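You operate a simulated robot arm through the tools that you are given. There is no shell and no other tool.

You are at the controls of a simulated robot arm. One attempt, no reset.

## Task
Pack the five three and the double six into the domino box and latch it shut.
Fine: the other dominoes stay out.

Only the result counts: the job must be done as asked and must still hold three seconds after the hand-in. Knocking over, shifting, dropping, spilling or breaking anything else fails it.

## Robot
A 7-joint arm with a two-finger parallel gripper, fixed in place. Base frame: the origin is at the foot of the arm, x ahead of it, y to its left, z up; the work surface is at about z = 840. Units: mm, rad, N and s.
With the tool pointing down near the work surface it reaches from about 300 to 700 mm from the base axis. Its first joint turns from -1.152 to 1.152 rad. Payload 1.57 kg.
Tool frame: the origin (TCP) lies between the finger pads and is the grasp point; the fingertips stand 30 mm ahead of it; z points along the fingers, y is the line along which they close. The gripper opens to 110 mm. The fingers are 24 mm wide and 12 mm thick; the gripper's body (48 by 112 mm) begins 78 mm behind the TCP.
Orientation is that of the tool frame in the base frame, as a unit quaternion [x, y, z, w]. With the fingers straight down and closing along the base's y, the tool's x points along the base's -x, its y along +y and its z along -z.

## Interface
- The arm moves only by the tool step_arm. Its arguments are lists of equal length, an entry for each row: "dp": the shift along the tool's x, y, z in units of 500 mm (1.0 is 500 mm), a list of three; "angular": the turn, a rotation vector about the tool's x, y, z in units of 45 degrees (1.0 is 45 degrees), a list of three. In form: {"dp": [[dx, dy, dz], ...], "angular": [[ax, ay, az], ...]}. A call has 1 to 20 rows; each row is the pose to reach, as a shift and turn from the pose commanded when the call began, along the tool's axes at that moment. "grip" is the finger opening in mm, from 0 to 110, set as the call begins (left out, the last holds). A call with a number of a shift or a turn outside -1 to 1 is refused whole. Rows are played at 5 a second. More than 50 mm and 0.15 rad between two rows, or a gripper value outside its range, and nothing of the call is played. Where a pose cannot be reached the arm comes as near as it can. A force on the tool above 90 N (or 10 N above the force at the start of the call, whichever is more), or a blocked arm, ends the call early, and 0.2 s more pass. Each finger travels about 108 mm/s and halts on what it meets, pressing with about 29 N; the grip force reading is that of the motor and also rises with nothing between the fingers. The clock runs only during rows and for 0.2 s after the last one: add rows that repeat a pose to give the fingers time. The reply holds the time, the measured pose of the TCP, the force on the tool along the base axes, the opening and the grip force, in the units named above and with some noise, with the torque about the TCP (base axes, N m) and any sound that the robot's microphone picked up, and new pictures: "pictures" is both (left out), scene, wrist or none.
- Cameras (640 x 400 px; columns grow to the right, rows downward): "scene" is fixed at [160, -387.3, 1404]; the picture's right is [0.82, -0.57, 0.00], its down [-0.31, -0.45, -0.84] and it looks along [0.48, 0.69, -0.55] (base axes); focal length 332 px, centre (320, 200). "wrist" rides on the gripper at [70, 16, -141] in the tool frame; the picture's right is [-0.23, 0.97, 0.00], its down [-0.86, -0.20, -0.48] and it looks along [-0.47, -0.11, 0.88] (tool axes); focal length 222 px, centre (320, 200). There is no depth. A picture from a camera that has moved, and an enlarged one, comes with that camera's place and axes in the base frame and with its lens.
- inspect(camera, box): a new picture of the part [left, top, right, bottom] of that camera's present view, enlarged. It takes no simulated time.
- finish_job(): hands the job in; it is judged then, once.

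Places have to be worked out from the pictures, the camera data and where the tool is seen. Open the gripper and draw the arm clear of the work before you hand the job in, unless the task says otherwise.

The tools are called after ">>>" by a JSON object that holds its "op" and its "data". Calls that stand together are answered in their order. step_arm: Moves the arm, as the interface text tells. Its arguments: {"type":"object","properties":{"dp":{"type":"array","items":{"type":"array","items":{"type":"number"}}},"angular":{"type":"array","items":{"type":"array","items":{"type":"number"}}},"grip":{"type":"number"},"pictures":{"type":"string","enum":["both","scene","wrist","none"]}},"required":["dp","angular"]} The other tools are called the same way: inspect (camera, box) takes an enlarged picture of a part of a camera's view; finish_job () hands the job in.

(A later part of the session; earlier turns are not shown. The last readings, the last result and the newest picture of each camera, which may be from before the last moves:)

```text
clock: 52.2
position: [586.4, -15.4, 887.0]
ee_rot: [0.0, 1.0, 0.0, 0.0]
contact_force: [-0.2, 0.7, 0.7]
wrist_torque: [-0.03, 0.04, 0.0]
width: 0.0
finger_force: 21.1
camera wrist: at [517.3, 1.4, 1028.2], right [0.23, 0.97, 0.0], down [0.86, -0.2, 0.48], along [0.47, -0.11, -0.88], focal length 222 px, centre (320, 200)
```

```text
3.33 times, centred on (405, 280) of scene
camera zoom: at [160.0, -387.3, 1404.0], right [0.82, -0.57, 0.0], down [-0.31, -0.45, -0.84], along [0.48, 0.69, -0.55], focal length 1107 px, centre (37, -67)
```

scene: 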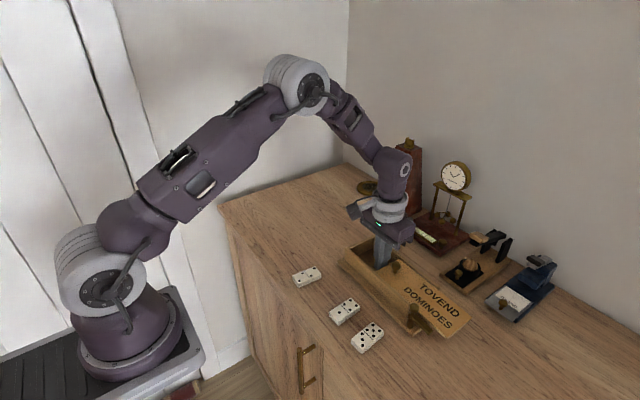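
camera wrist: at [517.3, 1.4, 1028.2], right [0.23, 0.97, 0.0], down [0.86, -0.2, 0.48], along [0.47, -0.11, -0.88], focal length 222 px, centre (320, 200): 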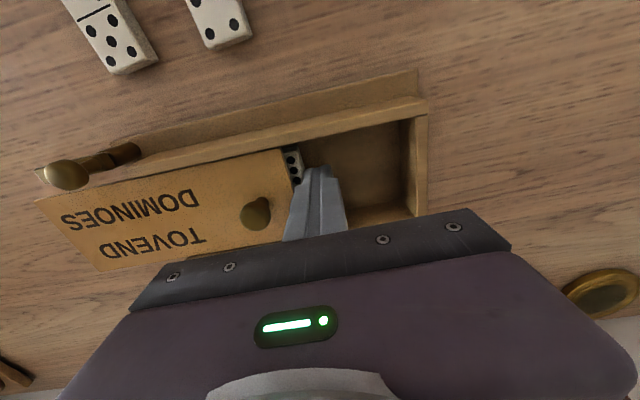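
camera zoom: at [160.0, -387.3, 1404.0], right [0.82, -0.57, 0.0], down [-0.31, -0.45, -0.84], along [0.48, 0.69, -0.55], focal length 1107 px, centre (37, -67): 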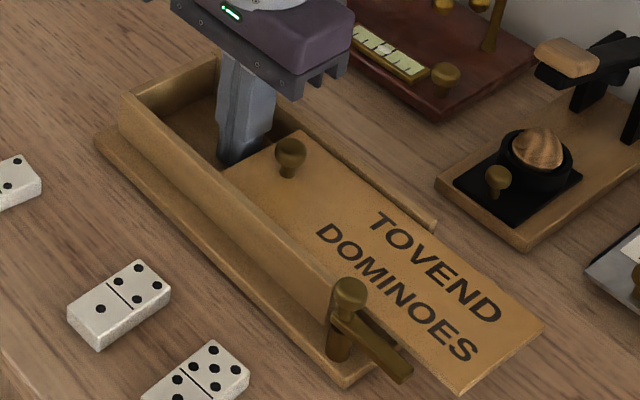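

The double six is now mostly under the lid (its +y edge at about −27), and the box did not move. I'll lift out and travel to a hover over the five-three at about (451, −126).

>>> {"op": "step_arm", "data": {"dp": [[0, 0.004, -0.04], [0, 0.004, -0.1], [0, 0.004, -0.18], [0.045, -0.035, -0.2], [0.09, -0.075, -0.2], [0.136, -0.113, -0.2], [0.181, -0.15, -0.2], [0.227, -0.186, -0.18], [0.272, -0.222, -0.15], [0.272, -0.222, -0.15]], "angular": [[0, 0, 0], [0, 0, 0], [0, 0, 0], [0, 0, 0], [0, 0, 0], [0, 0, 0], [0, 0, 0], [0, 0, 0], [0, 0, -0.08], [0, 0, -0.08]], "grip": 0}}

>>> {"op": "inspect", "data": {"camera": "wrist", "box": [240, 90, 400, 210]}}

```text
clock: 54.4
position: [451.0, -125.9, 961.9]
ee_rot: [-0.032, 0.999, 0.0, -0.001]
contact_force: [0.4, -0.2, -0.2]
wrist_torque: [0.04, 0.0, 0.02]
width: 0.2
finger_force: 21.6
camera wrist: at [380.0, -113.7, 1102.7], right [0.16, 0.99, 0.0], down [0.87, -0.14, 0.48], along [0.47, -0.08, -0.88], focal length 222 px, centre (320, 200)
```

scene: 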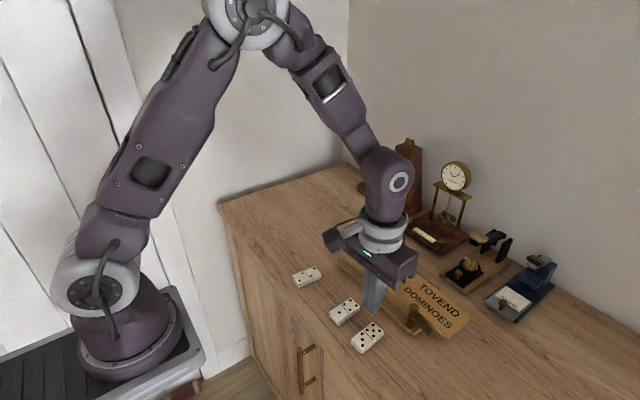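
wrist: 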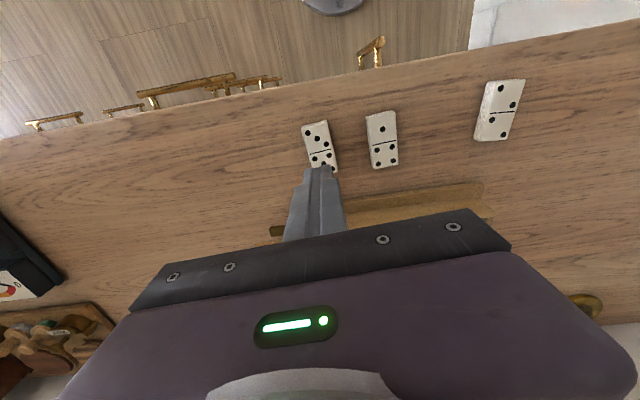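

```text
3.33 times, centred on (320, 150) of wrist
camera zoom: at [380.0, -113.7, 1102.7], right [0.16, 0.99, 0.0], down [0.87, -0.14, 0.48], along [0.47, -0.08, -0.88], focal length 740 px, centre (320, 367)
```

zoom: 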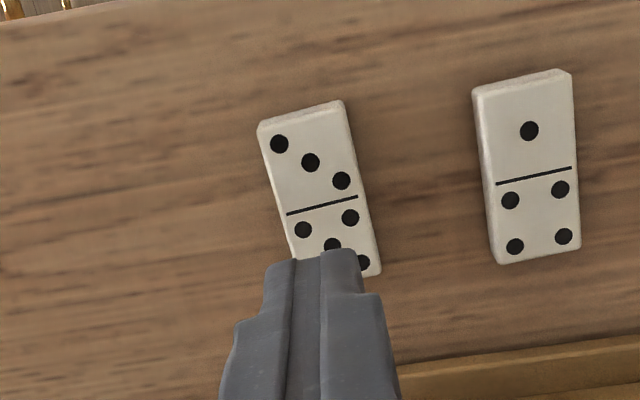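

The five-three is at (452.7, −124.9), rotated about 4°. I'll open to 52 mm and descend around it.

>>> {"op": "step_arm", "data": {"dp": [[-0.0034, 0.002, 0], [-0.0034, 0.002, 0.04], [-0.0034, 0.002, 0.1], [-0.0034, 0.002, 0.15], [-0.0034, 0.002, 0.177], [-0.0034, 0.002, 0.177]], "angular": [[0, 0, -0.013], [0, 0, -0.013], [0, 0, -0.013], [0, 0, -0.013], [0, 0, -0.013], [0, 0, -0.013]], "grip": 52}}

>>> {"op": "inspect", "data": {"camera": "wrist", "box": [240, 110, 420, 230]}}

>>> {"op": "inspect", "data": {"camera": "scene", "box": [310, 280, 430, 370]}}

```text
clock: 55.8
position: [452.9, -125.2, 873.4]
ee_rot: [-0.037, 0.999, -0.001, -0.001]
contact_force: [0.3, 0.4, -0.6]
wrist_torque: [0.02, -0.02, 0.03]
width: 51.9
finger_force: 0.2
camera wrist: at [381.7, -113.3, 1014.5], right [0.16, 0.99, 0.0], down [0.87, -0.14, 0.48], along [0.47, -0.07, -0.88], focal length 222 px, centre (320, 200)
```

scene: 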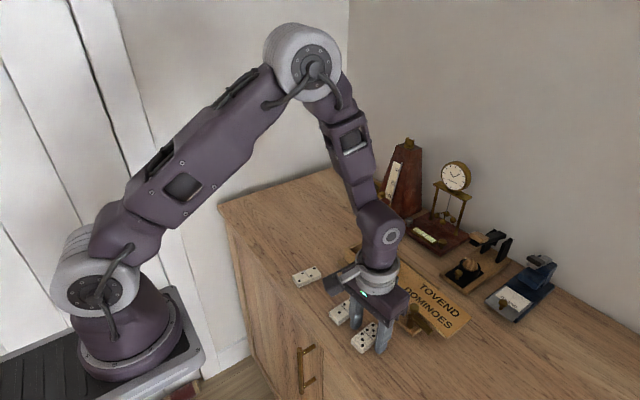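
wrist: 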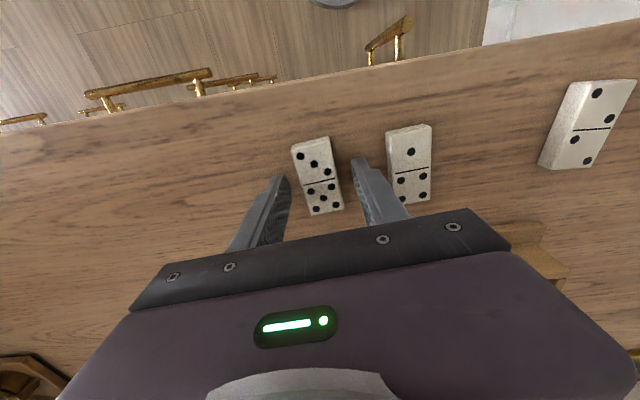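

```text
3.33 times, centred on (330, 170) of wrist
camera zoom: at [381.7, -113.3, 1014.5], right [0.16, 0.99, 0.0], down [0.87, -0.14, 0.48], along [0.47, -0.07, -0.88], focal length 740 px, centre (287, 300)
```

zoom: 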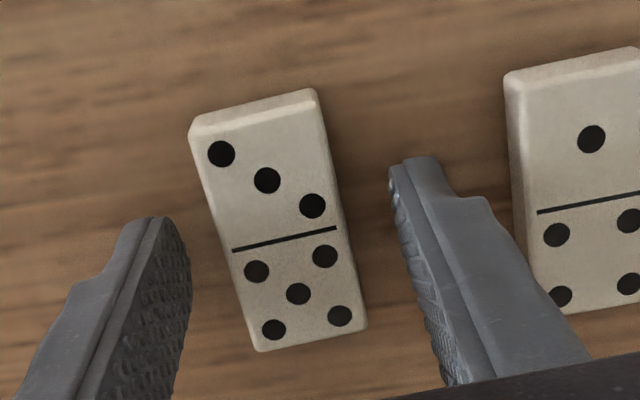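

```text
4.44 times, centred on (370, 325) of scene
camera zoom: at [160.0, -387.3, 1404.0], right [0.82, -0.57, 0.0], down [-0.31, -0.45, -0.84], along [0.48, 0.69, -0.55], focal length 1476 px, centre (98, -356)
```

zoom: 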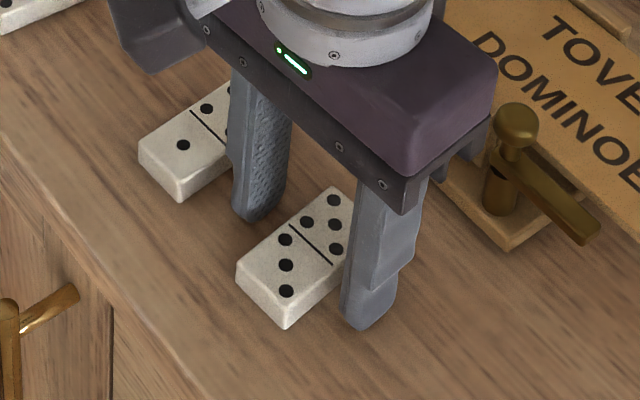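

The five-three stands between the fingers, with the one-four clear of them. I'll close and then check the grip.

>>> {"op": "step_arm", "data": {"dp": [[0, 0, 0], [0, 0, 0], [0, 0, 0]], "angular": [[0, 0, 0], [0, 0, 0], [0, 0, 0]], "grip": 22, "pictures": "wrist"}}

```text
clock: 56.6
position: [451.8, -125.4, 873.3]
ee_rot: [-0.037, 0.999, 0.0, 0.0]
contact_force: [-0.2, 0.3, -0.6]
wrist_torque: [-0.01, -0.03, -0.02]
width: 29.0
finger_force: 28.7
camera wrist: at [381.7, -113.3, 1014.7], right [0.16, 0.99, 0.0], down [0.87, -0.14, 0.48], along [0.47, -0.07, -0.88], focal length 222 px, centre (320, 200)
```

wrist: 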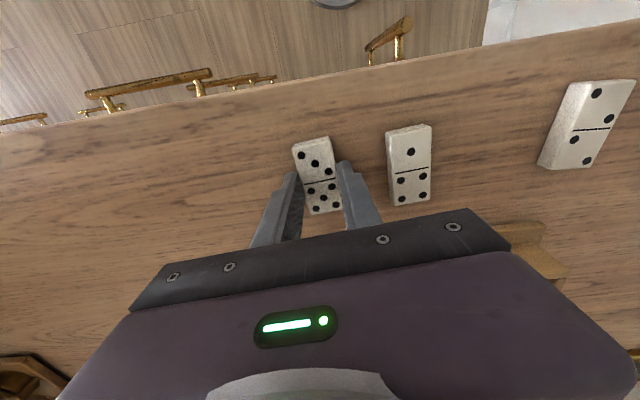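

The five-three is gripped at 29.0 mm. I'll lift it and carry it to above the free part of the box (588, 12), turning back to yaw 0.

>>> {"op": "step_arm", "data": {"dp": [[0, 0, -0.03], [0, 0, -0.1], [0, 0, -0.19], [0, 0, -0.27], [-0.048, 0.042, -0.27], [-0.097, 0.085, -0.27], [-0.145, 0.127, -0.27], [-0.194, 0.169, -0.27], [-0.242, 0.212, -0.27], [-0.2906, 0.254, -0.27], [-0.2906, 0.254, -0.27]], "angular": [[0, 0, 0], [0, 0, 0], [0, 0, 0], [0, 0, 0], [0, 0, 0.02], [0, 0, 0.04], [0, 0, 0.06], [0, 0, 0.08], [0, 0, 0.093], [0, 0, 0.093], [0, 0, 0.093]]}}

>>> {"op": "inspect", "data": {"camera": "wrist", "box": [240, 70, 420, 220]}}

```text
clock: 59.0
position: [589.7, 11.0, 1008.1]
ee_rot: [0.0, 1.0, 0.0, 0.001]
contact_force: [1.1, -0.4, -1.2]
wrist_torque: [-0.01, -0.03, 0.0]
width: 28.7
finger_force: 29.4
camera wrist: at [519.6, 28.9, 1150.0], right [0.23, 0.97, 0.0], down [0.86, -0.2, 0.48], along [0.47, -0.11, -0.88], focal length 222 px, centre (320, 200)
```

scene: 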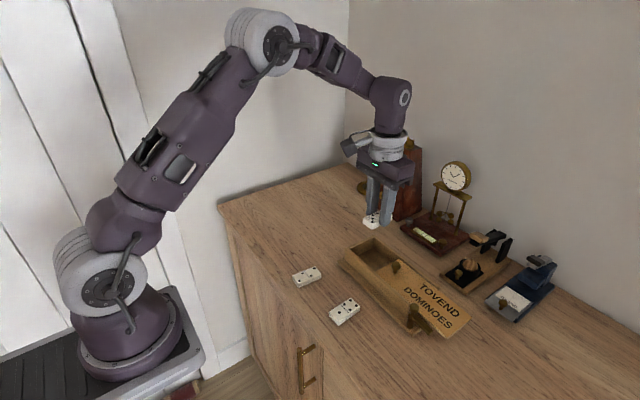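
wrist: 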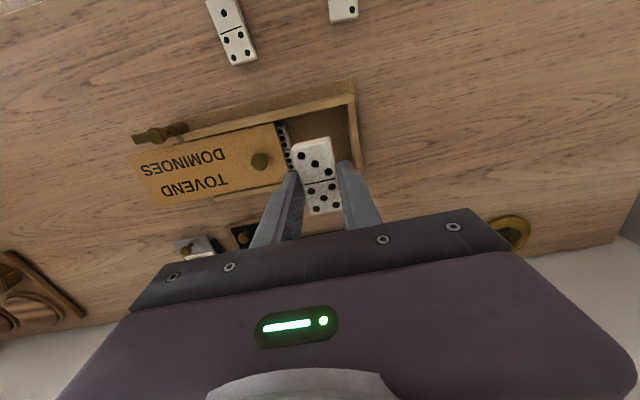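

```text
2.67 times, centred on (330, 145) of wrist
camera zoom: at [519.6, 28.9, 1150.0], right [0.23, 0.97, 0.0], down [0.86, -0.2, 0.48], along [0.47, -0.11, -0.88], focal length 592 px, centre (293, 347)
```

zoom: 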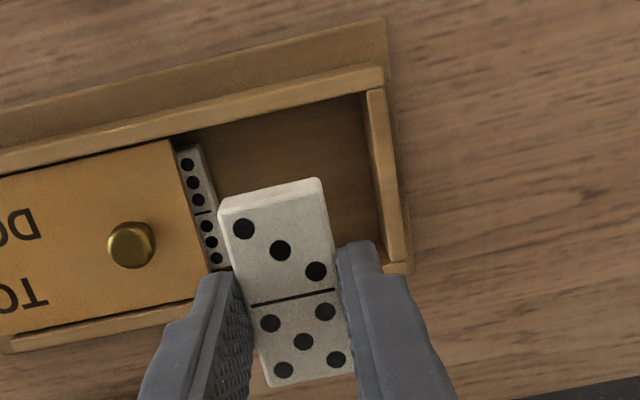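

The five-three is above the free area, with the double six mostly under the lid. I'll shift −1.5 mm in x and lower to just above the walls for a check.

>>> {"op": "step_arm", "data": {"dp": [[0.003, 0, 0.06], [0.003, 0, 0.12], [0.003, 0, 0.155], [0.003, 0, 0.168], [0.003, 0, 0.168]], "angular": [[0, 0, 0], [0, 0, 0], [0, 0, 0], [0, 0, 0], [0, 0, 0]]}}

>>> {"op": "inspect", "data": {"camera": "wrist", "box": [240, 80, 400, 220]}}

>>> {"op": "inspect", "data": {"camera": "scene", "box": [330, 220, 430, 290]}}

```text
clock: 60.2
position: [587.9, 11.5, 923.7]
ee_rot: [0.0, 1.0, 0.0, 0.0]
contact_force: [-0.2, 0.6, 0.4]
wrist_torque: [-0.01, -0.05, -0.01]
width: 28.6
finger_force: 28.7
camera wrist: at [517.4, 29.2, 1065.1], right [0.23, 0.97, 0.0], down [0.86, -0.2, 0.48], along [0.47, -0.11, -0.88], focal length 222 px, centre (320, 200)
```

scene: 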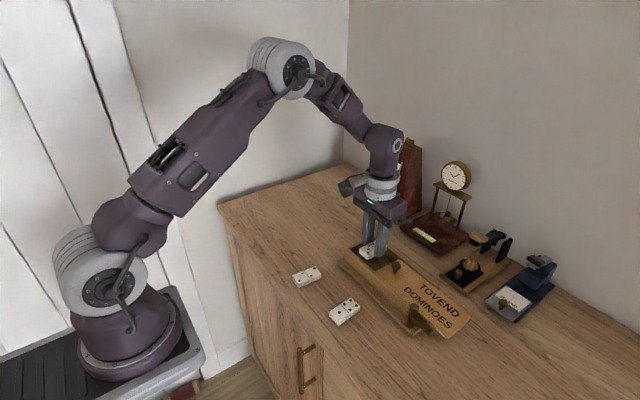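
wrist: 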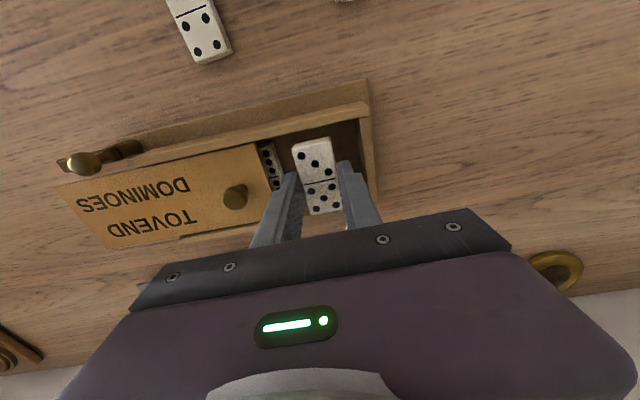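

```text
2.86 times, centred on (320, 150) of wrist
camera zoom: at [517.4, 29.2, 1065.1], right [0.23, 0.97, 0.0], down [0.86, -0.2, 0.48], along [0.47, -0.11, -0.88], focal length 635 px, centre (320, 343)
```

zoom: 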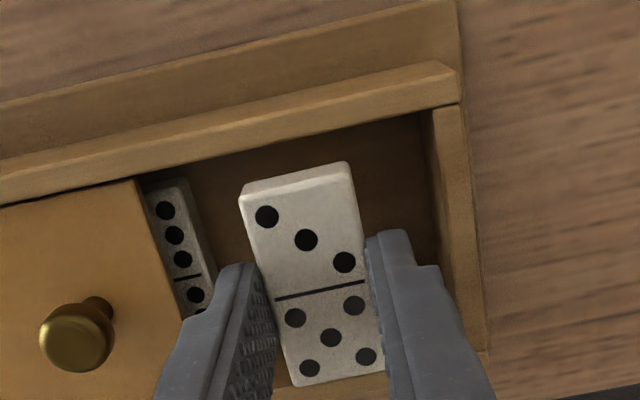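

```text
5.71 times, centred on (380, 255) of scene
camera zoom: at [160.0, -387.3, 1404.0], right [0.82, -0.57, 0.0], down [-0.31, -0.45, -0.84], along [0.48, 0.69, -0.55], focal length 1898 px, centre (-23, -114)
```

zoom: 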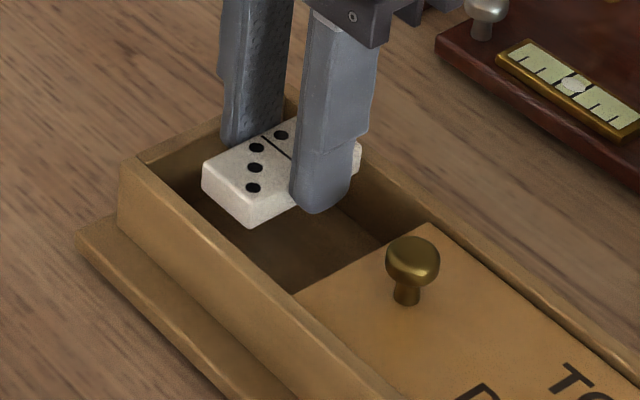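

Everything is clear: the double six's edge is at y≈−24 and the −y finger's outer face at about −13. I'll lower to about 2–3 mm above the floor.

>>> {"op": "step_arm", "data": {"dp": [[0, 0, 0.02], [0, 0, 0.04], [0, 0, 0.06], [0, 0, 0.068], [0, 0, 0.068]], "angular": [[0, 0, 0], [0, 0, 0], [0, 0, 0], [0, 0, 0], [0, 0, 0]], "pictures": "none"}}

>>> {"op": "step_arm", "data": {"dp": [[0, 0, 0.002], [0, 0, 0.004], [0, 0, 0.004]], "angular": [[0, 0, 0], [0, 0, 0], [0, 0, 0]], "pictures": "wrist"}}

```text
clock: 61.4
position: [588.0, 13.3, 891.3]
ee_rot: [0.0, 1.0, -0.001, 0.0]
contact_force: [0.4, 0.4, 0.1]
wrist_torque: [-0.02, 0.01, 0.02]
width: 28.9
finger_force: 28.9
```

```text
clock: 62.2
position: [587.5, 11.1, 887.2]
ee_rot: [0.0, 1.0, 0.0, 0.0]
contact_force: [0.5, -1.1, -0.6]
wrist_torque: [-0.02, 0.02, 0.02]
width: 28.7
finger_force: 28.9
camera wrist: at [517.1, 29.2, 1029.4], right [0.23, 0.97, 0.0], down [0.86, -0.2, 0.48], along [0.47, -0.11, -0.88], focal length 222 px, centre (320, 200)
```

wrist: 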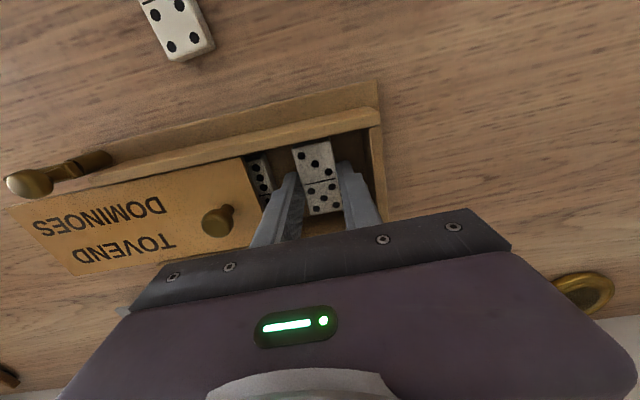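

Still no contact at z≈888. I'll lower 1.5 mm more and check.

>>> {"op": "step_arm", "data": {"dp": [[0, 0, 0.0015], [0, 0, 0.003], [0, 0, 0.003]], "angular": [[0, 0, 0], [0, 0, 0], [0, 0, 0]], "pictures": "none"}}

```text
clock: 63.0
position: [587.4, 13.6, 886.9]
ee_rot: [0.0, 1.0, -0.001, 0.001]
contact_force: [-2.8, 0.5, 12.7]
wrist_torque: [0.0, 0.14, -0.01]
width: 28.9
finger_force: 29.4
```

The five-three is on the floor (13 N). I'll open to 36 mm and lift out.

>>> {"op": "step_arm", "data": {"dp": [[0, 0, -0.001], [0, 0, -0.001], [0, 0, -0.02], [0, 0, -0.06], [0, 0, -0.13], [0, 0, -0.2], [0, 0, -0.2]], "angular": [[0, 0, 0], [0, 0, 0], [0, 0, 0], [0, 0, 0], [0, 0, 0], [0, 0, 0], [0, 0, 0]], "grip": 36}}

>>> {"op": "inspect", "data": {"camera": "wrist", "box": [180, 70, 420, 220]}}

>>> {"op": "inspect", "data": {"camera": "scene", "box": [330, 220, 480, 340]}}

```text
clock: 64.6
position: [586.2, 13.8, 987.0]
ee_rot: [0.0, 1.0, 0.001, 0.001]
contact_force: [0.6, -0.5, -0.9]
wrist_torque: [-0.02, -0.02, -0.03]
width: 35.9
finger_force: 0.0
camera wrist: at [516.7, 30.2, 1128.7], right [0.23, 0.97, 0.0], down [0.86, -0.2, 0.48], along [0.47, -0.11, -0.88], focal length 222 px, centre (320, 200)
```

scene: 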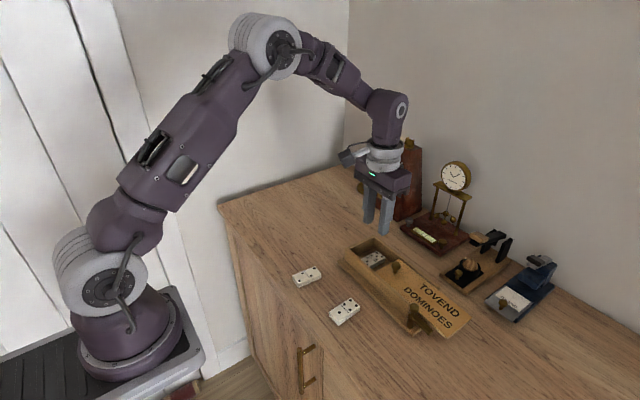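
wrist: 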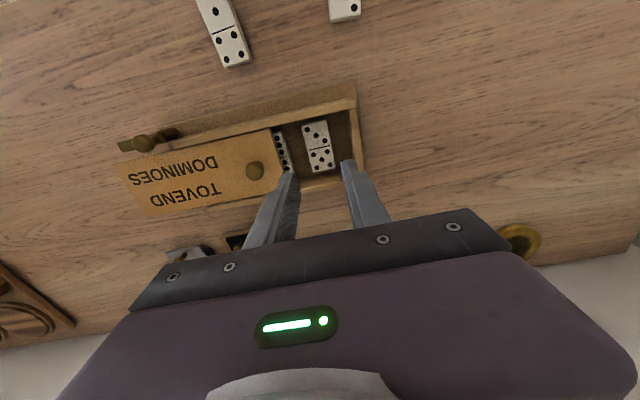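

```text
2.67 times, centred on (300, 145) of wrist
camera zoom: at [516.7, 30.2, 1128.7], right [0.23, 0.97, 0.0], down [0.86, -0.2, 0.48], along [0.47, -0.11, -0.88], focal length 592 px, centre (373, 347)
```

zoom: 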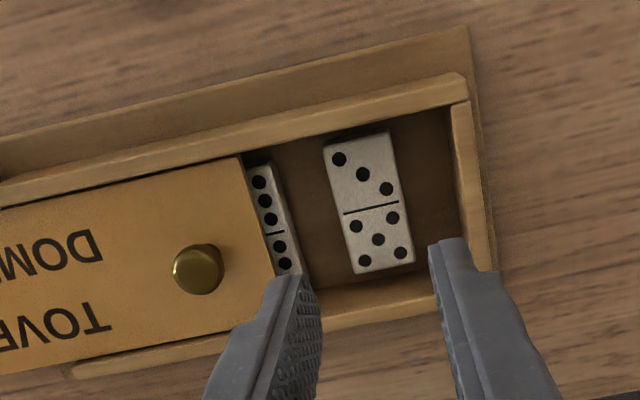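

```text
3.33 times, centred on (405, 280) of scene
camera zoom: at [160.0, -387.3, 1404.0], right [0.82, -0.57, 0.0], down [-0.31, -0.45, -0.84], along [0.48, 0.69, -0.55], focal length 1107 px, centre (37, -67)
```

zoom: 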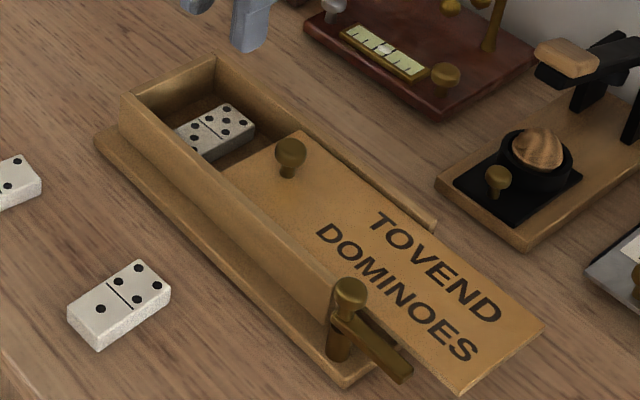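

Both dominoes lie flat in the box. I'll move over the lid knob (583.5, −57.6) and go down with the fingers open 40 mm.

>>> {"op": "step_arm", "data": {"dp": [[0.002, -0.05, 0], [0.004, -0.1, 0], [0.0064, -0.1436, 0.02], [0.0064, -0.1436, 0.07], [0.0064, -0.1436, 0.115], [0.0064, -0.1436, 0.1334], [0.0064, -0.1436, 0.1334]], "angular": [[0, 0, 0], [0, 0, 0], [0, 0, 0], [0, 0, 0], [0, 0, 0], [0, 0, 0], [0, 0, 0]], "grip": 40}}

>>> {"op": "inspect", "data": {"camera": "wrist", "box": [240, 110, 420, 230]}}

```text
clock: 66.2
position: [585.4, -60.4, 920.5]
ee_rot: [0.0, 1.0, 0.0, 0.0]
contact_force: [0.4, -1.2, -0.4]
wrist_torque: [0.02, 0.02, -0.01]
width: 40.2
finger_force: 0.0
camera wrist: at [514.5, -43.0, 1061.3], right [0.23, 0.97, 0.0], down [0.86, -0.2, 0.48], along [0.47, -0.11, -0.88], focal length 222 px, centre (320, 200)
```

scene: 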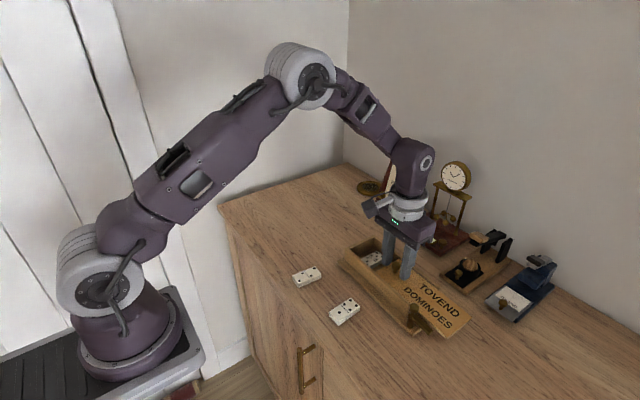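
wrist: 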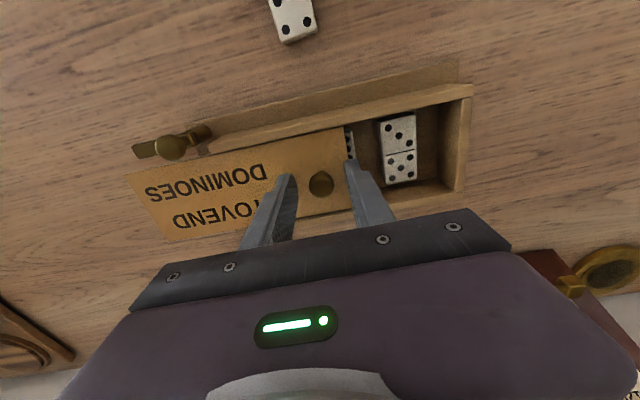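

```text
3.33 times, centred on (330, 170) of wrist
camera zoom: at [514.5, -43.0, 1061.3], right [0.23, 0.97, 0.0], down [0.86, -0.2, 0.48], along [0.47, -0.11, -0.88], focal length 740 px, centre (287, 300)
```

zoom: 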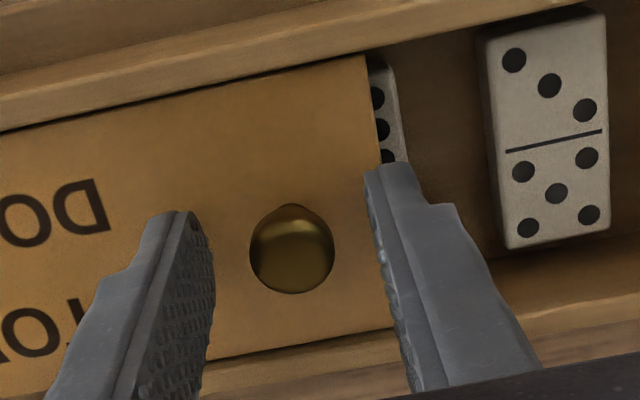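

The knob is centred between the fingers. I'll close on it.

>>> {"op": "step_arm", "data": {"dp": [[0, 0, 0], [0, 0, 0], [0, 0, 0], [0, 0, 0]], "angular": [[0, 0, 0], [0, 0, 0], [0, 0, 0], [0, 0, 0]], "grip": 5, "pictures": "none"}}

>>> {"op": "step_arm", "data": {"dp": [[0, 0.012, 0], [0, 0.03, 0], [0, 0.048, 0], [0, 0.066, 0], [0, 0.084, 0], [0, 0.102, 0], [0, 0.12, 0], [0, 0.12, 0]], "angular": [[0, 0, 0], [0, 0, 0], [0, 0, 0], [0, 0, 0], [0, 0, 0], [0, 0, 0], [0, 0, 0], [0, 0, 0]]}}

>>> {"op": "inspect", "data": {"camera": "scene", "box": [320, 210, 470, 340]}}

```text
clock: 67.2
position: [585.5, -58.7, 919.8]
ee_rot: [0.0, 1.0, 0.0, 0.0]
contact_force: [-0.3, 0.2, 0.7]
wrist_torque: [0.0, -0.03, 0.02]
width: 18.9
finger_force: 28.9
```

```text
clock: 69.0
position: [583.4, 0.7, 920.5]
ee_rot: [0.0, 1.0, 0.0, 0.0]
contact_force: [0.9, 0.1, 0.0]
wrist_torque: [-0.02, -0.07, 0.02]
width: 18.8
finger_force: 29.1
camera wrist: at [514.3, 17.3, 1061.6], right [0.23, 0.97, 0.0], down [0.86, -0.2, 0.48], along [0.47, -0.11, -0.88], focal length 222 px, centre (320, 200)
```

scene: 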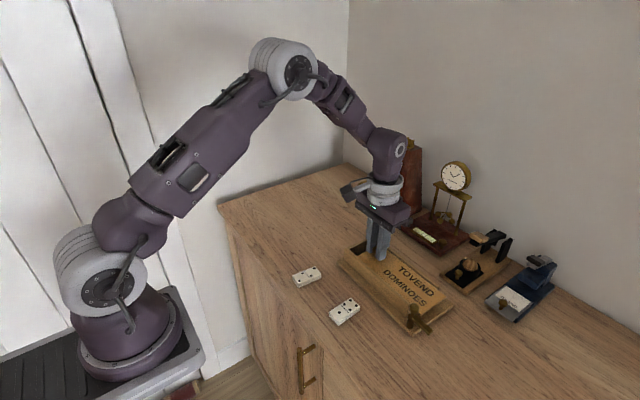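
wrist: 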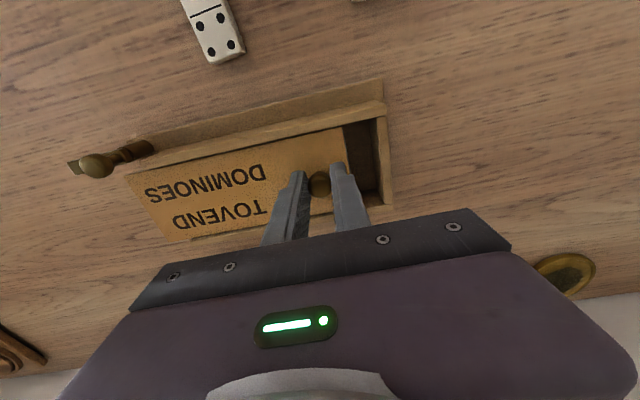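

```text
3.08 times, centred on (395, 275) of scene
camera zoom: at [160.2, -387.3, 1404.0], right [0.82, -0.57, 0.0], down [-0.31, -0.45, -0.84], along [0.48, 0.69, -0.55], focal length 1022 px, centre (89, -31)
```

zoom: 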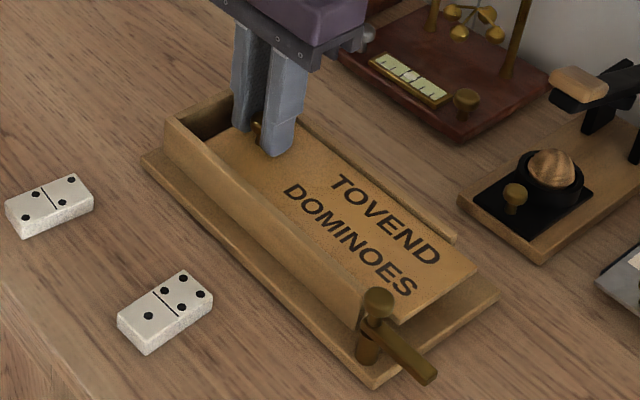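

The lid slides back smoothly with about 25 mm remaining. I'll continue 24 mm slowly.

>>> {"op": "step_arm", "data": {"dp": [[0, 0.012, 0], [0, 0.024, 0], [0, 0.036, 0], [0, 0.044, 0], [0, 0.048, 0], [0, 0.048, 0]], "angular": [[0, 0, 0], [0, 0, 0], [0, 0, 0], [0, 0, 0], [0, 0, 0], [0, 0, 0]]}}

>>> {"op": "inspect", "data": {"camera": "scene", "box": [320, 210, 470, 340]}}

>>> {"op": "inspect", "data": {"camera": "wrist", "box": [240, 80, 420, 230]}}

```text
clock: 70.4
position: [583.6, 26.3, 921.1]
ee_rot: [-0.001, 1.0, 0.0, 0.001]
contact_force: [1.1, -0.7, -0.3]
wrist_torque: [0.02, 0.0, -0.01]
width: 18.9
finger_force: 28.5
camera wrist: at [514.5, 41.3, 1061.5], right [0.23, 0.97, 0.0], down [0.85, -0.2, 0.48], along [0.47, -0.11, -0.88], focal length 222 px, centre (320, 200)
```

scene: 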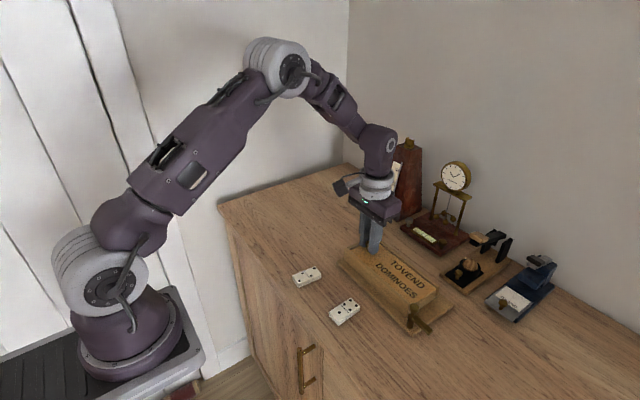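
wrist: 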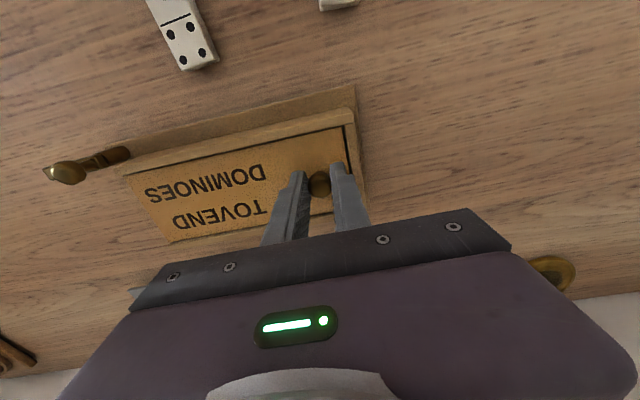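

```text
3.08 times, centred on (395, 275) of scene
camera zoom: at [160.1, -387.3, 1404.0], right [0.82, -0.57, 0.0], down [-0.31, -0.45, -0.84], along [0.48, 0.69, -0.55], focal length 1022 px, centre (89, -31)
```

zoom: 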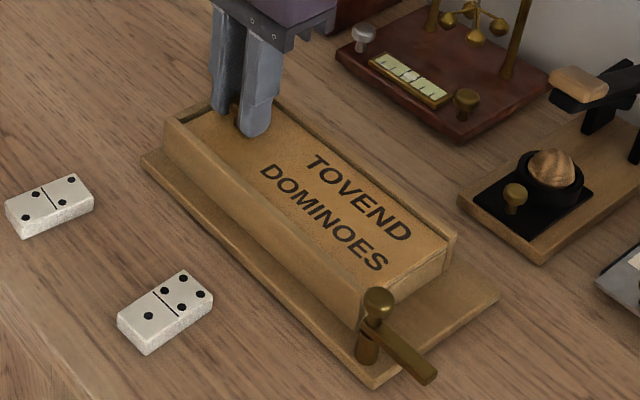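

```text
2.67 times, centred on (330, 155) of wrist
camera zoom: at [514.5, 41.3, 1061.5], right [0.23, 0.97, 0.0], down [0.85, -0.2, 0.48], along [0.47, -0.11, -0.88], focal length 592 px, centre (293, 320)
```

zoom: 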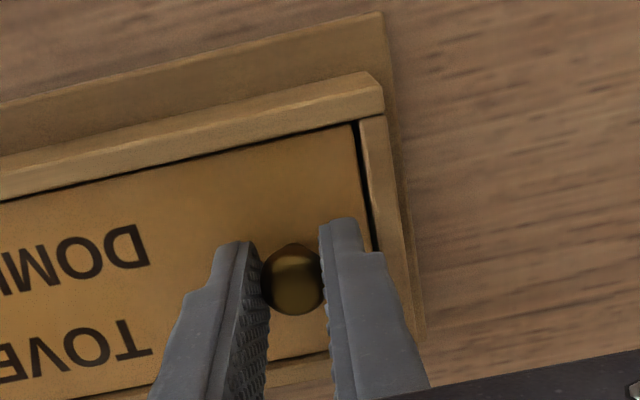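

The lid is practically shut. Continuing this push will carry the box back to where it stood, since the closed knob was originally at y≈48.8. I'll push 20 mm further, then compare with the original picture.

>>> {"op": "step_arm", "data": {"dp": [[0, 0.006, 0], [0, 0.013, 0], [0, 0.02, 0], [0, 0.027, 0], [0, 0.034, 0], [0, 0.04, 0], [0, 0.04, 0]], "angular": [[0, 0, 0], [0, 0, 0], [0, 0, 0], [0, 0, 0], [0, 0, 0], [0, 0, 0], [0, 0, 0]]}}

>>> {"op": "inspect", "data": {"camera": "scene", "box": [280, 220, 460, 360]}}

>>> {"op": "inspect", "data": {"camera": "wrist", "box": [240, 80, 420, 230]}}

```text
clock: 72.0
position: [584.1, 44.4, 919.9]
ee_rot: [0.0, 1.0, 0.0, 0.0]
contact_force: [1.2, -6.2, 1.6]
wrist_torque: [-0.12, -0.01, 0.04]
width: 18.9
finger_force: 28.4
camera wrist: at [514.2, 61.0, 1061.6], right [0.23, 0.97, 0.0], down [0.85, -0.2, 0.48], along [0.47, -0.11, -0.88], focal length 222 px, centre (320, 200)
```

scene: 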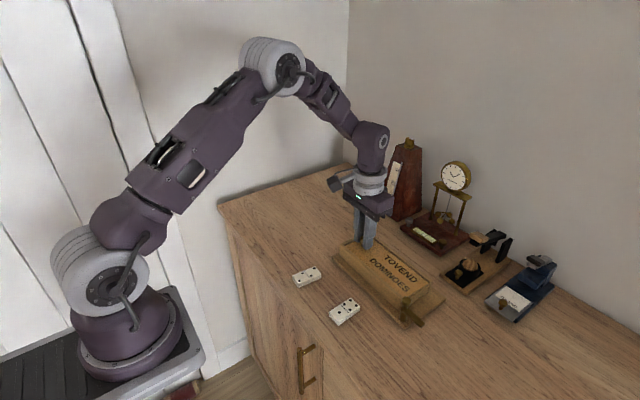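
wrist: 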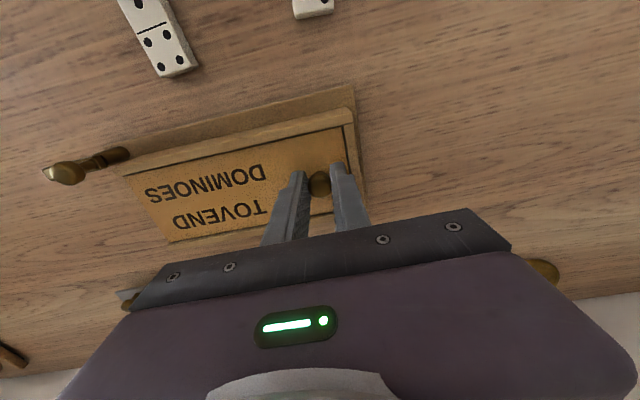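

```text
2.86 times, centred on (370, 290) of scene
camera zoom: at [160.0, -387.4, 1403.9], right [0.82, -0.57, 0.0], down [-0.31, -0.45, -0.84], along [0.48, 0.69, -0.55], focal length 949 px, centre (177, -57)
```

zoom: 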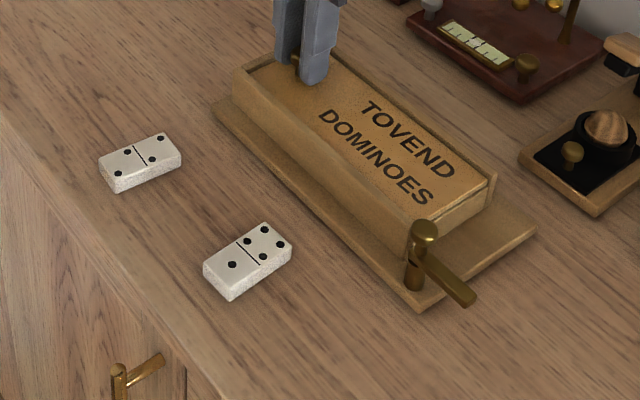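

```text
2.67 times, centred on (330, 155) of wrist
camera zoom: at [514.2, 61.0, 1061.6], right [0.23, 0.97, 0.0], down [0.85, -0.2, 0.48], along [0.47, -0.11, -0.88], focal length 592 px, centre (293, 320)
```

zoom: 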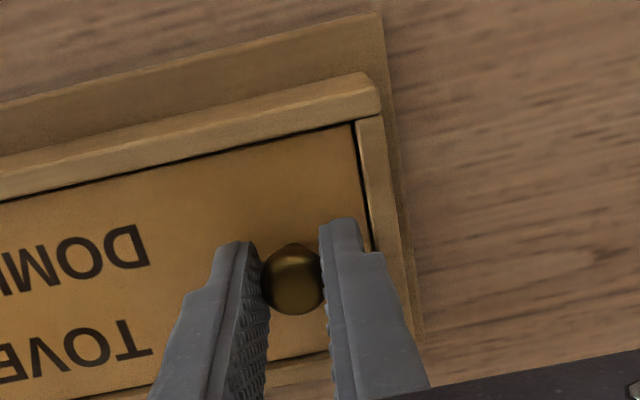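

The drag force (−6 N) shows the box moving. The picture puts it about 4 mm short of its original place, so I'll push 4 mm more.

>>> {"op": "step_arm", "data": {"dp": [[0, 0.003, 0], [0, 0.006, 0], [0, 0.008, 0], [0, 0.008, 0]], "angular": [[0, 0, 0], [0, 0, 0], [0, 0, 0], [0, 0, 0]], "pictures": "none"}}

>>> {"op": "inspect", "data": {"camera": "scene", "box": [280, 220, 460, 360]}}

```text
clock: 73.0
position: [585.9, 48.0, 920.6]
ee_rot: [0.0, 1.0, -0.001, 0.0]
contact_force: [-0.8, -8.9, 8.8]
wrist_torque: [-0.18, 0.02, -0.02]
width: 18.8
finger_force: 28.9
```

```text
2.86 times, centred on (370, 290) of scene
camera zoom: at [159.9, -387.5, 1403.9], right [0.82, -0.57, 0.0], down [-0.31, -0.45, -0.84], along [0.48, 0.69, -0.55], focal length 949 px, centre (177, -57)
```

zoom: 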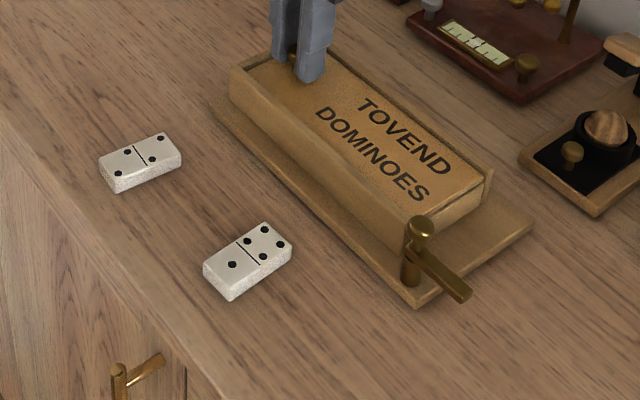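

The box outline now matches the original picture to about 1 mm. I'll release the lid knob and lift away.

>>> {"op": "step_arm", "data": {"dp": [[0, 0, 0], [0, 0, 0], [0, 0, -0.03], [0, 0, -0.09], [0, 0, -0.15], [0, 0, -0.15]], "angular": [[0, 0, 0], [0, 0, 0], [0, 0, 0], [0, 0, 0], [0, 0, 0], [0, 0, 0]], "grip": 38}}

>>> {"op": "inspect", "data": {"camera": "wrist", "box": [60, 80, 380, 230]}}

>>> {"op": "inspect", "data": {"camera": "scene", "box": [280, 220, 460, 360]}}

```text
clock: 74.4
position: [584.3, 50.0, 996.4]
ee_rot: [0.0, 1.0, 0.0, 0.0]
contact_force: [-0.6, -0.5, 0.5]
wrist_torque: [0.0, -0.04, -0.05]
width: 37.9
finger_force: 0.1
camera wrist: at [513.7, 65.9, 1137.0], right [0.23, 0.97, 0.0], down [0.85, -0.2, 0.48], along [0.47, -0.11, -0.88], focal length 222 px, centre (320, 200)
```

scene: 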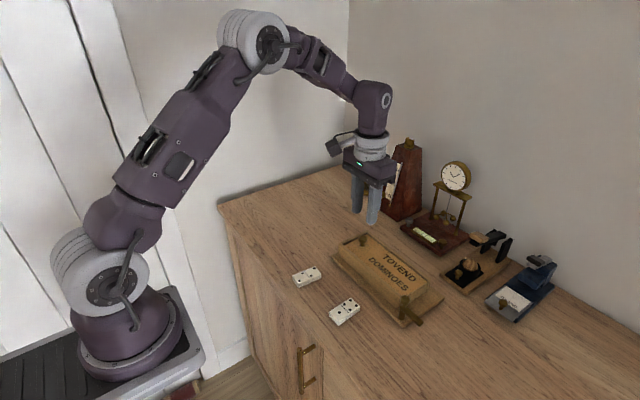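
wrist: 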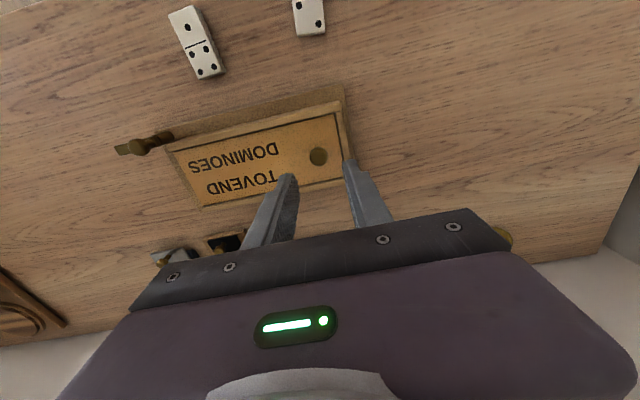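

```text
2.00 times, centred on (220, 155) of wrist
camera zoom: at [513.7, 65.9, 1137.0], right [0.23, 0.97, 0.0], down [0.85, -0.2, 0.48], along [0.47, -0.11, -0.88], focal length 444 px, centre (520, 290)
```

zoom: 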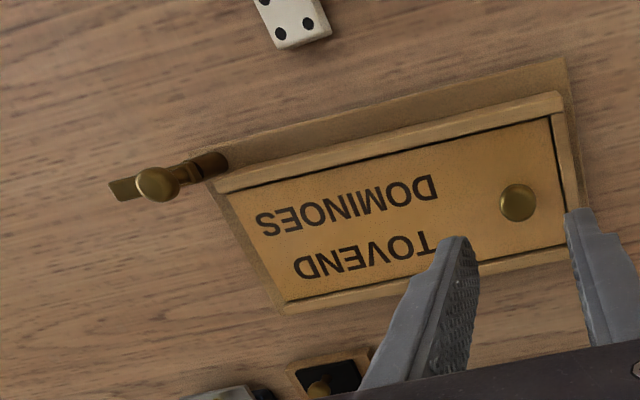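

```text
2.86 times, centred on (370, 290) of scene
camera zoom: at [160.0, -387.3, 1404.0], right [0.82, -0.57, 0.0], down [-0.31, -0.45, -0.84], along [0.48, 0.69, -0.55], focal length 949 px, centre (177, -57)
```

zoom: 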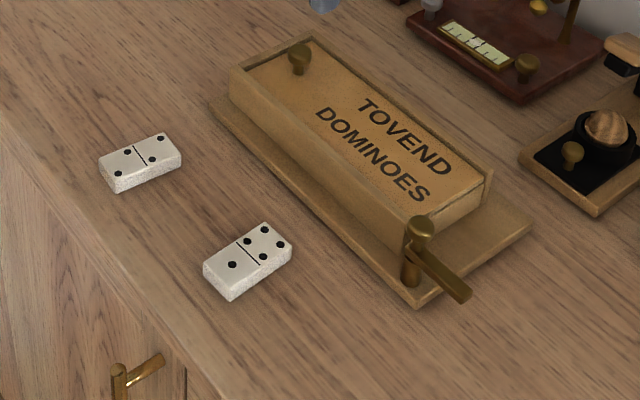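

The lid is shut and the box is back in place. Next is the latch: I'll move over its knob at (533.4, −133) and hover at z≈955.

>>> {"op": "step_arm", "data": {"dp": [[0.017, -0.061, 0], [0.034, -0.122, 0], [0.05, -0.183, 0], [0.067, -0.244, 0], [0.084, -0.305, 0.03], [0.1006, -0.3658, 0.06], [0.1006, -0.3658, 0.083], [0.1006, -0.3658, 0.083]], "angular": [[0, 0, 0], [0, 0, 0], [0, 0, 0], [0, 0, 0], [0, 0, 0], [0, 0, 0], [0, 0, 0], [0, 0, 0]], "grip": 42}}

>>> {"op": "inspect", "data": {"camera": "wrist", "box": [240, 100, 420, 230]}}

>>> {"op": "inspect", "data": {"camera": "scene", "box": [360, 240, 460, 330]}}

```text
clock: 76.2
position: [533.0, -135.9, 954.8]
ee_rot: [0.001, 1.0, 0.0, 0.0]
contact_force: [0.1, -0.1, 0.2]
wrist_torque: [-0.02, -0.02, -0.02]
width: 42.2
finger_force: 0.1
camera wrist: at [462.8, -117.7, 1095.3], right [0.23, 0.97, 0.0], down [0.86, -0.2, 0.48], along [0.47, -0.11, -0.88], focal length 222 px, centre (320, 200)
```

scene: 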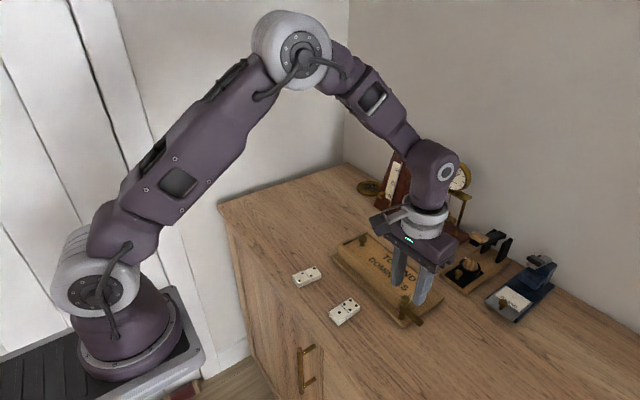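
wrist: 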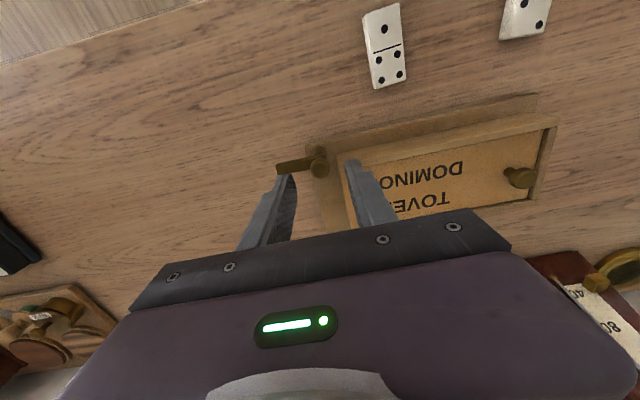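

```text
3.08 times, centred on (330, 165) of wrist
camera zoom: at [462.8, -117.7, 1095.3], right [0.23, 0.97, 0.0], down [0.86, -0.2, 0.48], along [0.47, -0.11, -0.88], focal length 684 px, centre (289, 308)
```

zoom: 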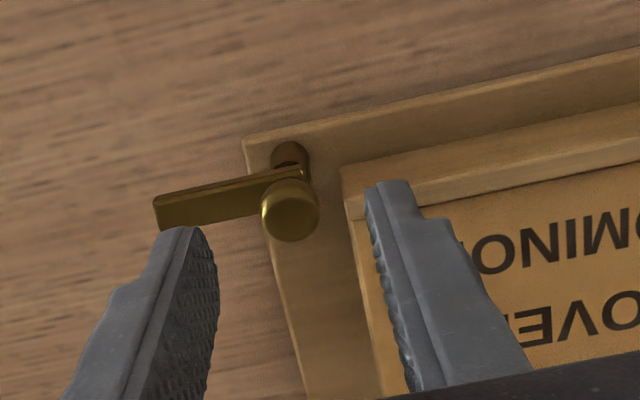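

```text
4.44 times, centred on (410, 285) of scene
camera zoom: at [160.0, -387.3, 1404.0], right [0.82, -0.57, 0.0], down [-0.31, -0.45, -0.84], along [0.48, 0.69, -0.55], focal length 1476 px, centre (-80, -178)
```

zoom: 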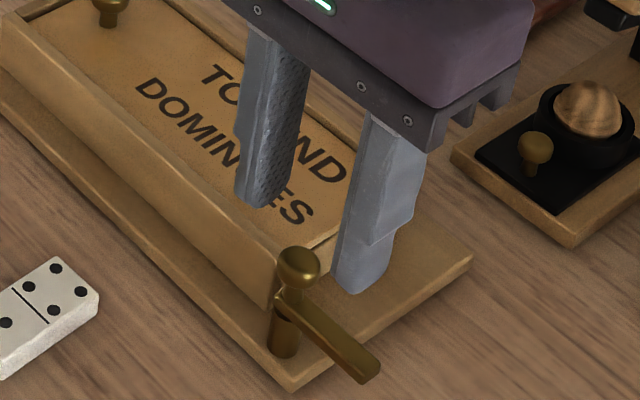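

The knob is at (533, −133.8), right under the TCP. I'll descend to TCP z≈922 and close on it.

>>> {"op": "step_arm", "data": {"dp": [[0, 0, 0.03], [0, 0, 0.055], [0, 0, 0.065], [0, 0, 0.065]], "angular": [[0, 0, 0], [0, 0, 0], [0, 0, 0], [0, 0, 0]], "grip": 42, "pictures": "none"}}

>>> {"op": "step_arm", "data": {"dp": [[0, 0, 0], [0, 0, 0], [0, 0, 0], [0, 0, 0]], "angular": [[0, 0, 0], [0, 0, 0], [0, 0, 0], [0, 0, 0]], "grip": 5, "pictures": "wrist"}}

```text
clock: 77.2
position: [533.7, -134.0, 920.8]
ee_rot: [0.0, 1.0, 0.0, 0.0]
contact_force: [-0.2, -0.3, -0.4]
wrist_torque: [-0.01, -0.01, -0.03]
width: 42.3
finger_force: 0.1
```

```text
clock: 78.2
position: [532.7, -133.5, 920.8]
ee_rot: [0.0, 1.0, 0.0, 0.0]
contact_force: [-1.0, -2.2, 0.2]
wrist_torque: [-0.05, 0.03, -0.01]
width: 16.9
finger_force: 28.9
camera wrist: at [463.2, -117.2, 1062.6], right [0.23, 0.97, 0.0], down [0.86, -0.2, 0.48], along [0.47, -0.11, -0.88], focal length 222 px, centre (320, 200)
```

wrist: 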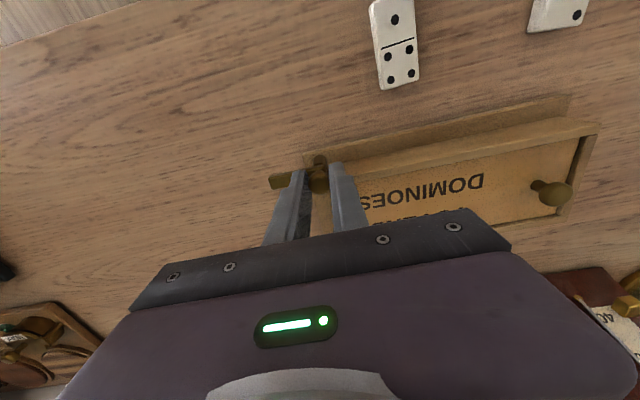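

Knob gripped at 16.9 mm. I'll twist −45° to swing the arm back towards the lid end.

>>> {"op": "step_arm", "data": {"dp": [[0, 0, 0], [0, 0, 0], [0, 0, 0], [0, 0, 0], [0, 0, 0], [0, 0, 0], [0, 0, 0], [0, 0, 0], [0, 0, 0]], "angular": [[0, 0, -0.12], [0, 0, -0.25], [0, 0, -0.38], [0, 0, -0.5], [0, 0, -0.63], [0, 0, -0.76], [0, 0, -0.88], [0, 0, -1.0], [0, 0, -1.0]]}}

>>> {"op": "inspect", "data": {"camera": "scene", "box": [360, 240, 460, 330]}}

```text
clock: 80.2
position: [533.0, -133.5, 920.8]
ee_rot: [-0.384, 0.923, 0.001, 0.0]
contact_force: [-3.0, 5.8, 7.0]
wrist_torque: [0.13, 0.04, 0.02]
width: 16.9
finger_force: 28.5
camera wrist: at [472.8, -171.5, 1062.5], right [-0.53, 0.85, 0.0], down [0.74, 0.46, 0.48], along [0.41, 0.25, -0.88], focal length 222 px, centre (320, 200)
```

scene: 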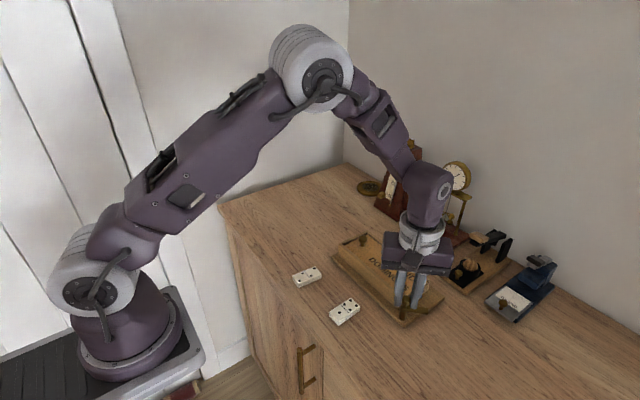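
wrist: 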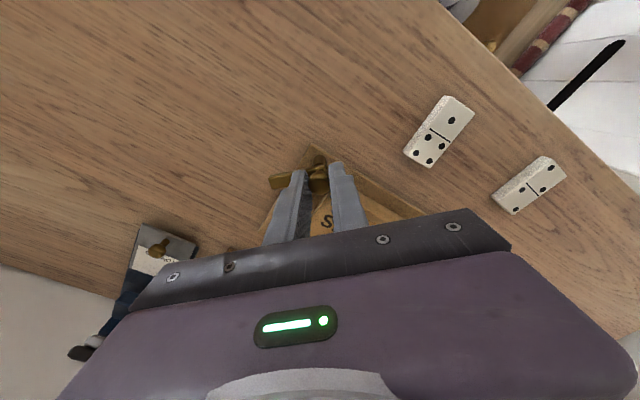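

```text
4.44 times, centred on (410, 285) of scene
camera zoom: at [159.9, -387.1, 1404.1], right [0.82, -0.57, 0.0], down [-0.31, -0.45, -0.84], along [0.48, 0.69, -0.55], focal length 1476 px, centre (-80, -178)
```

zoom: 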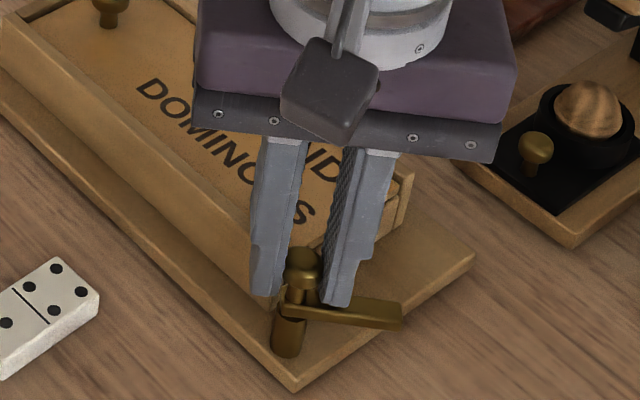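

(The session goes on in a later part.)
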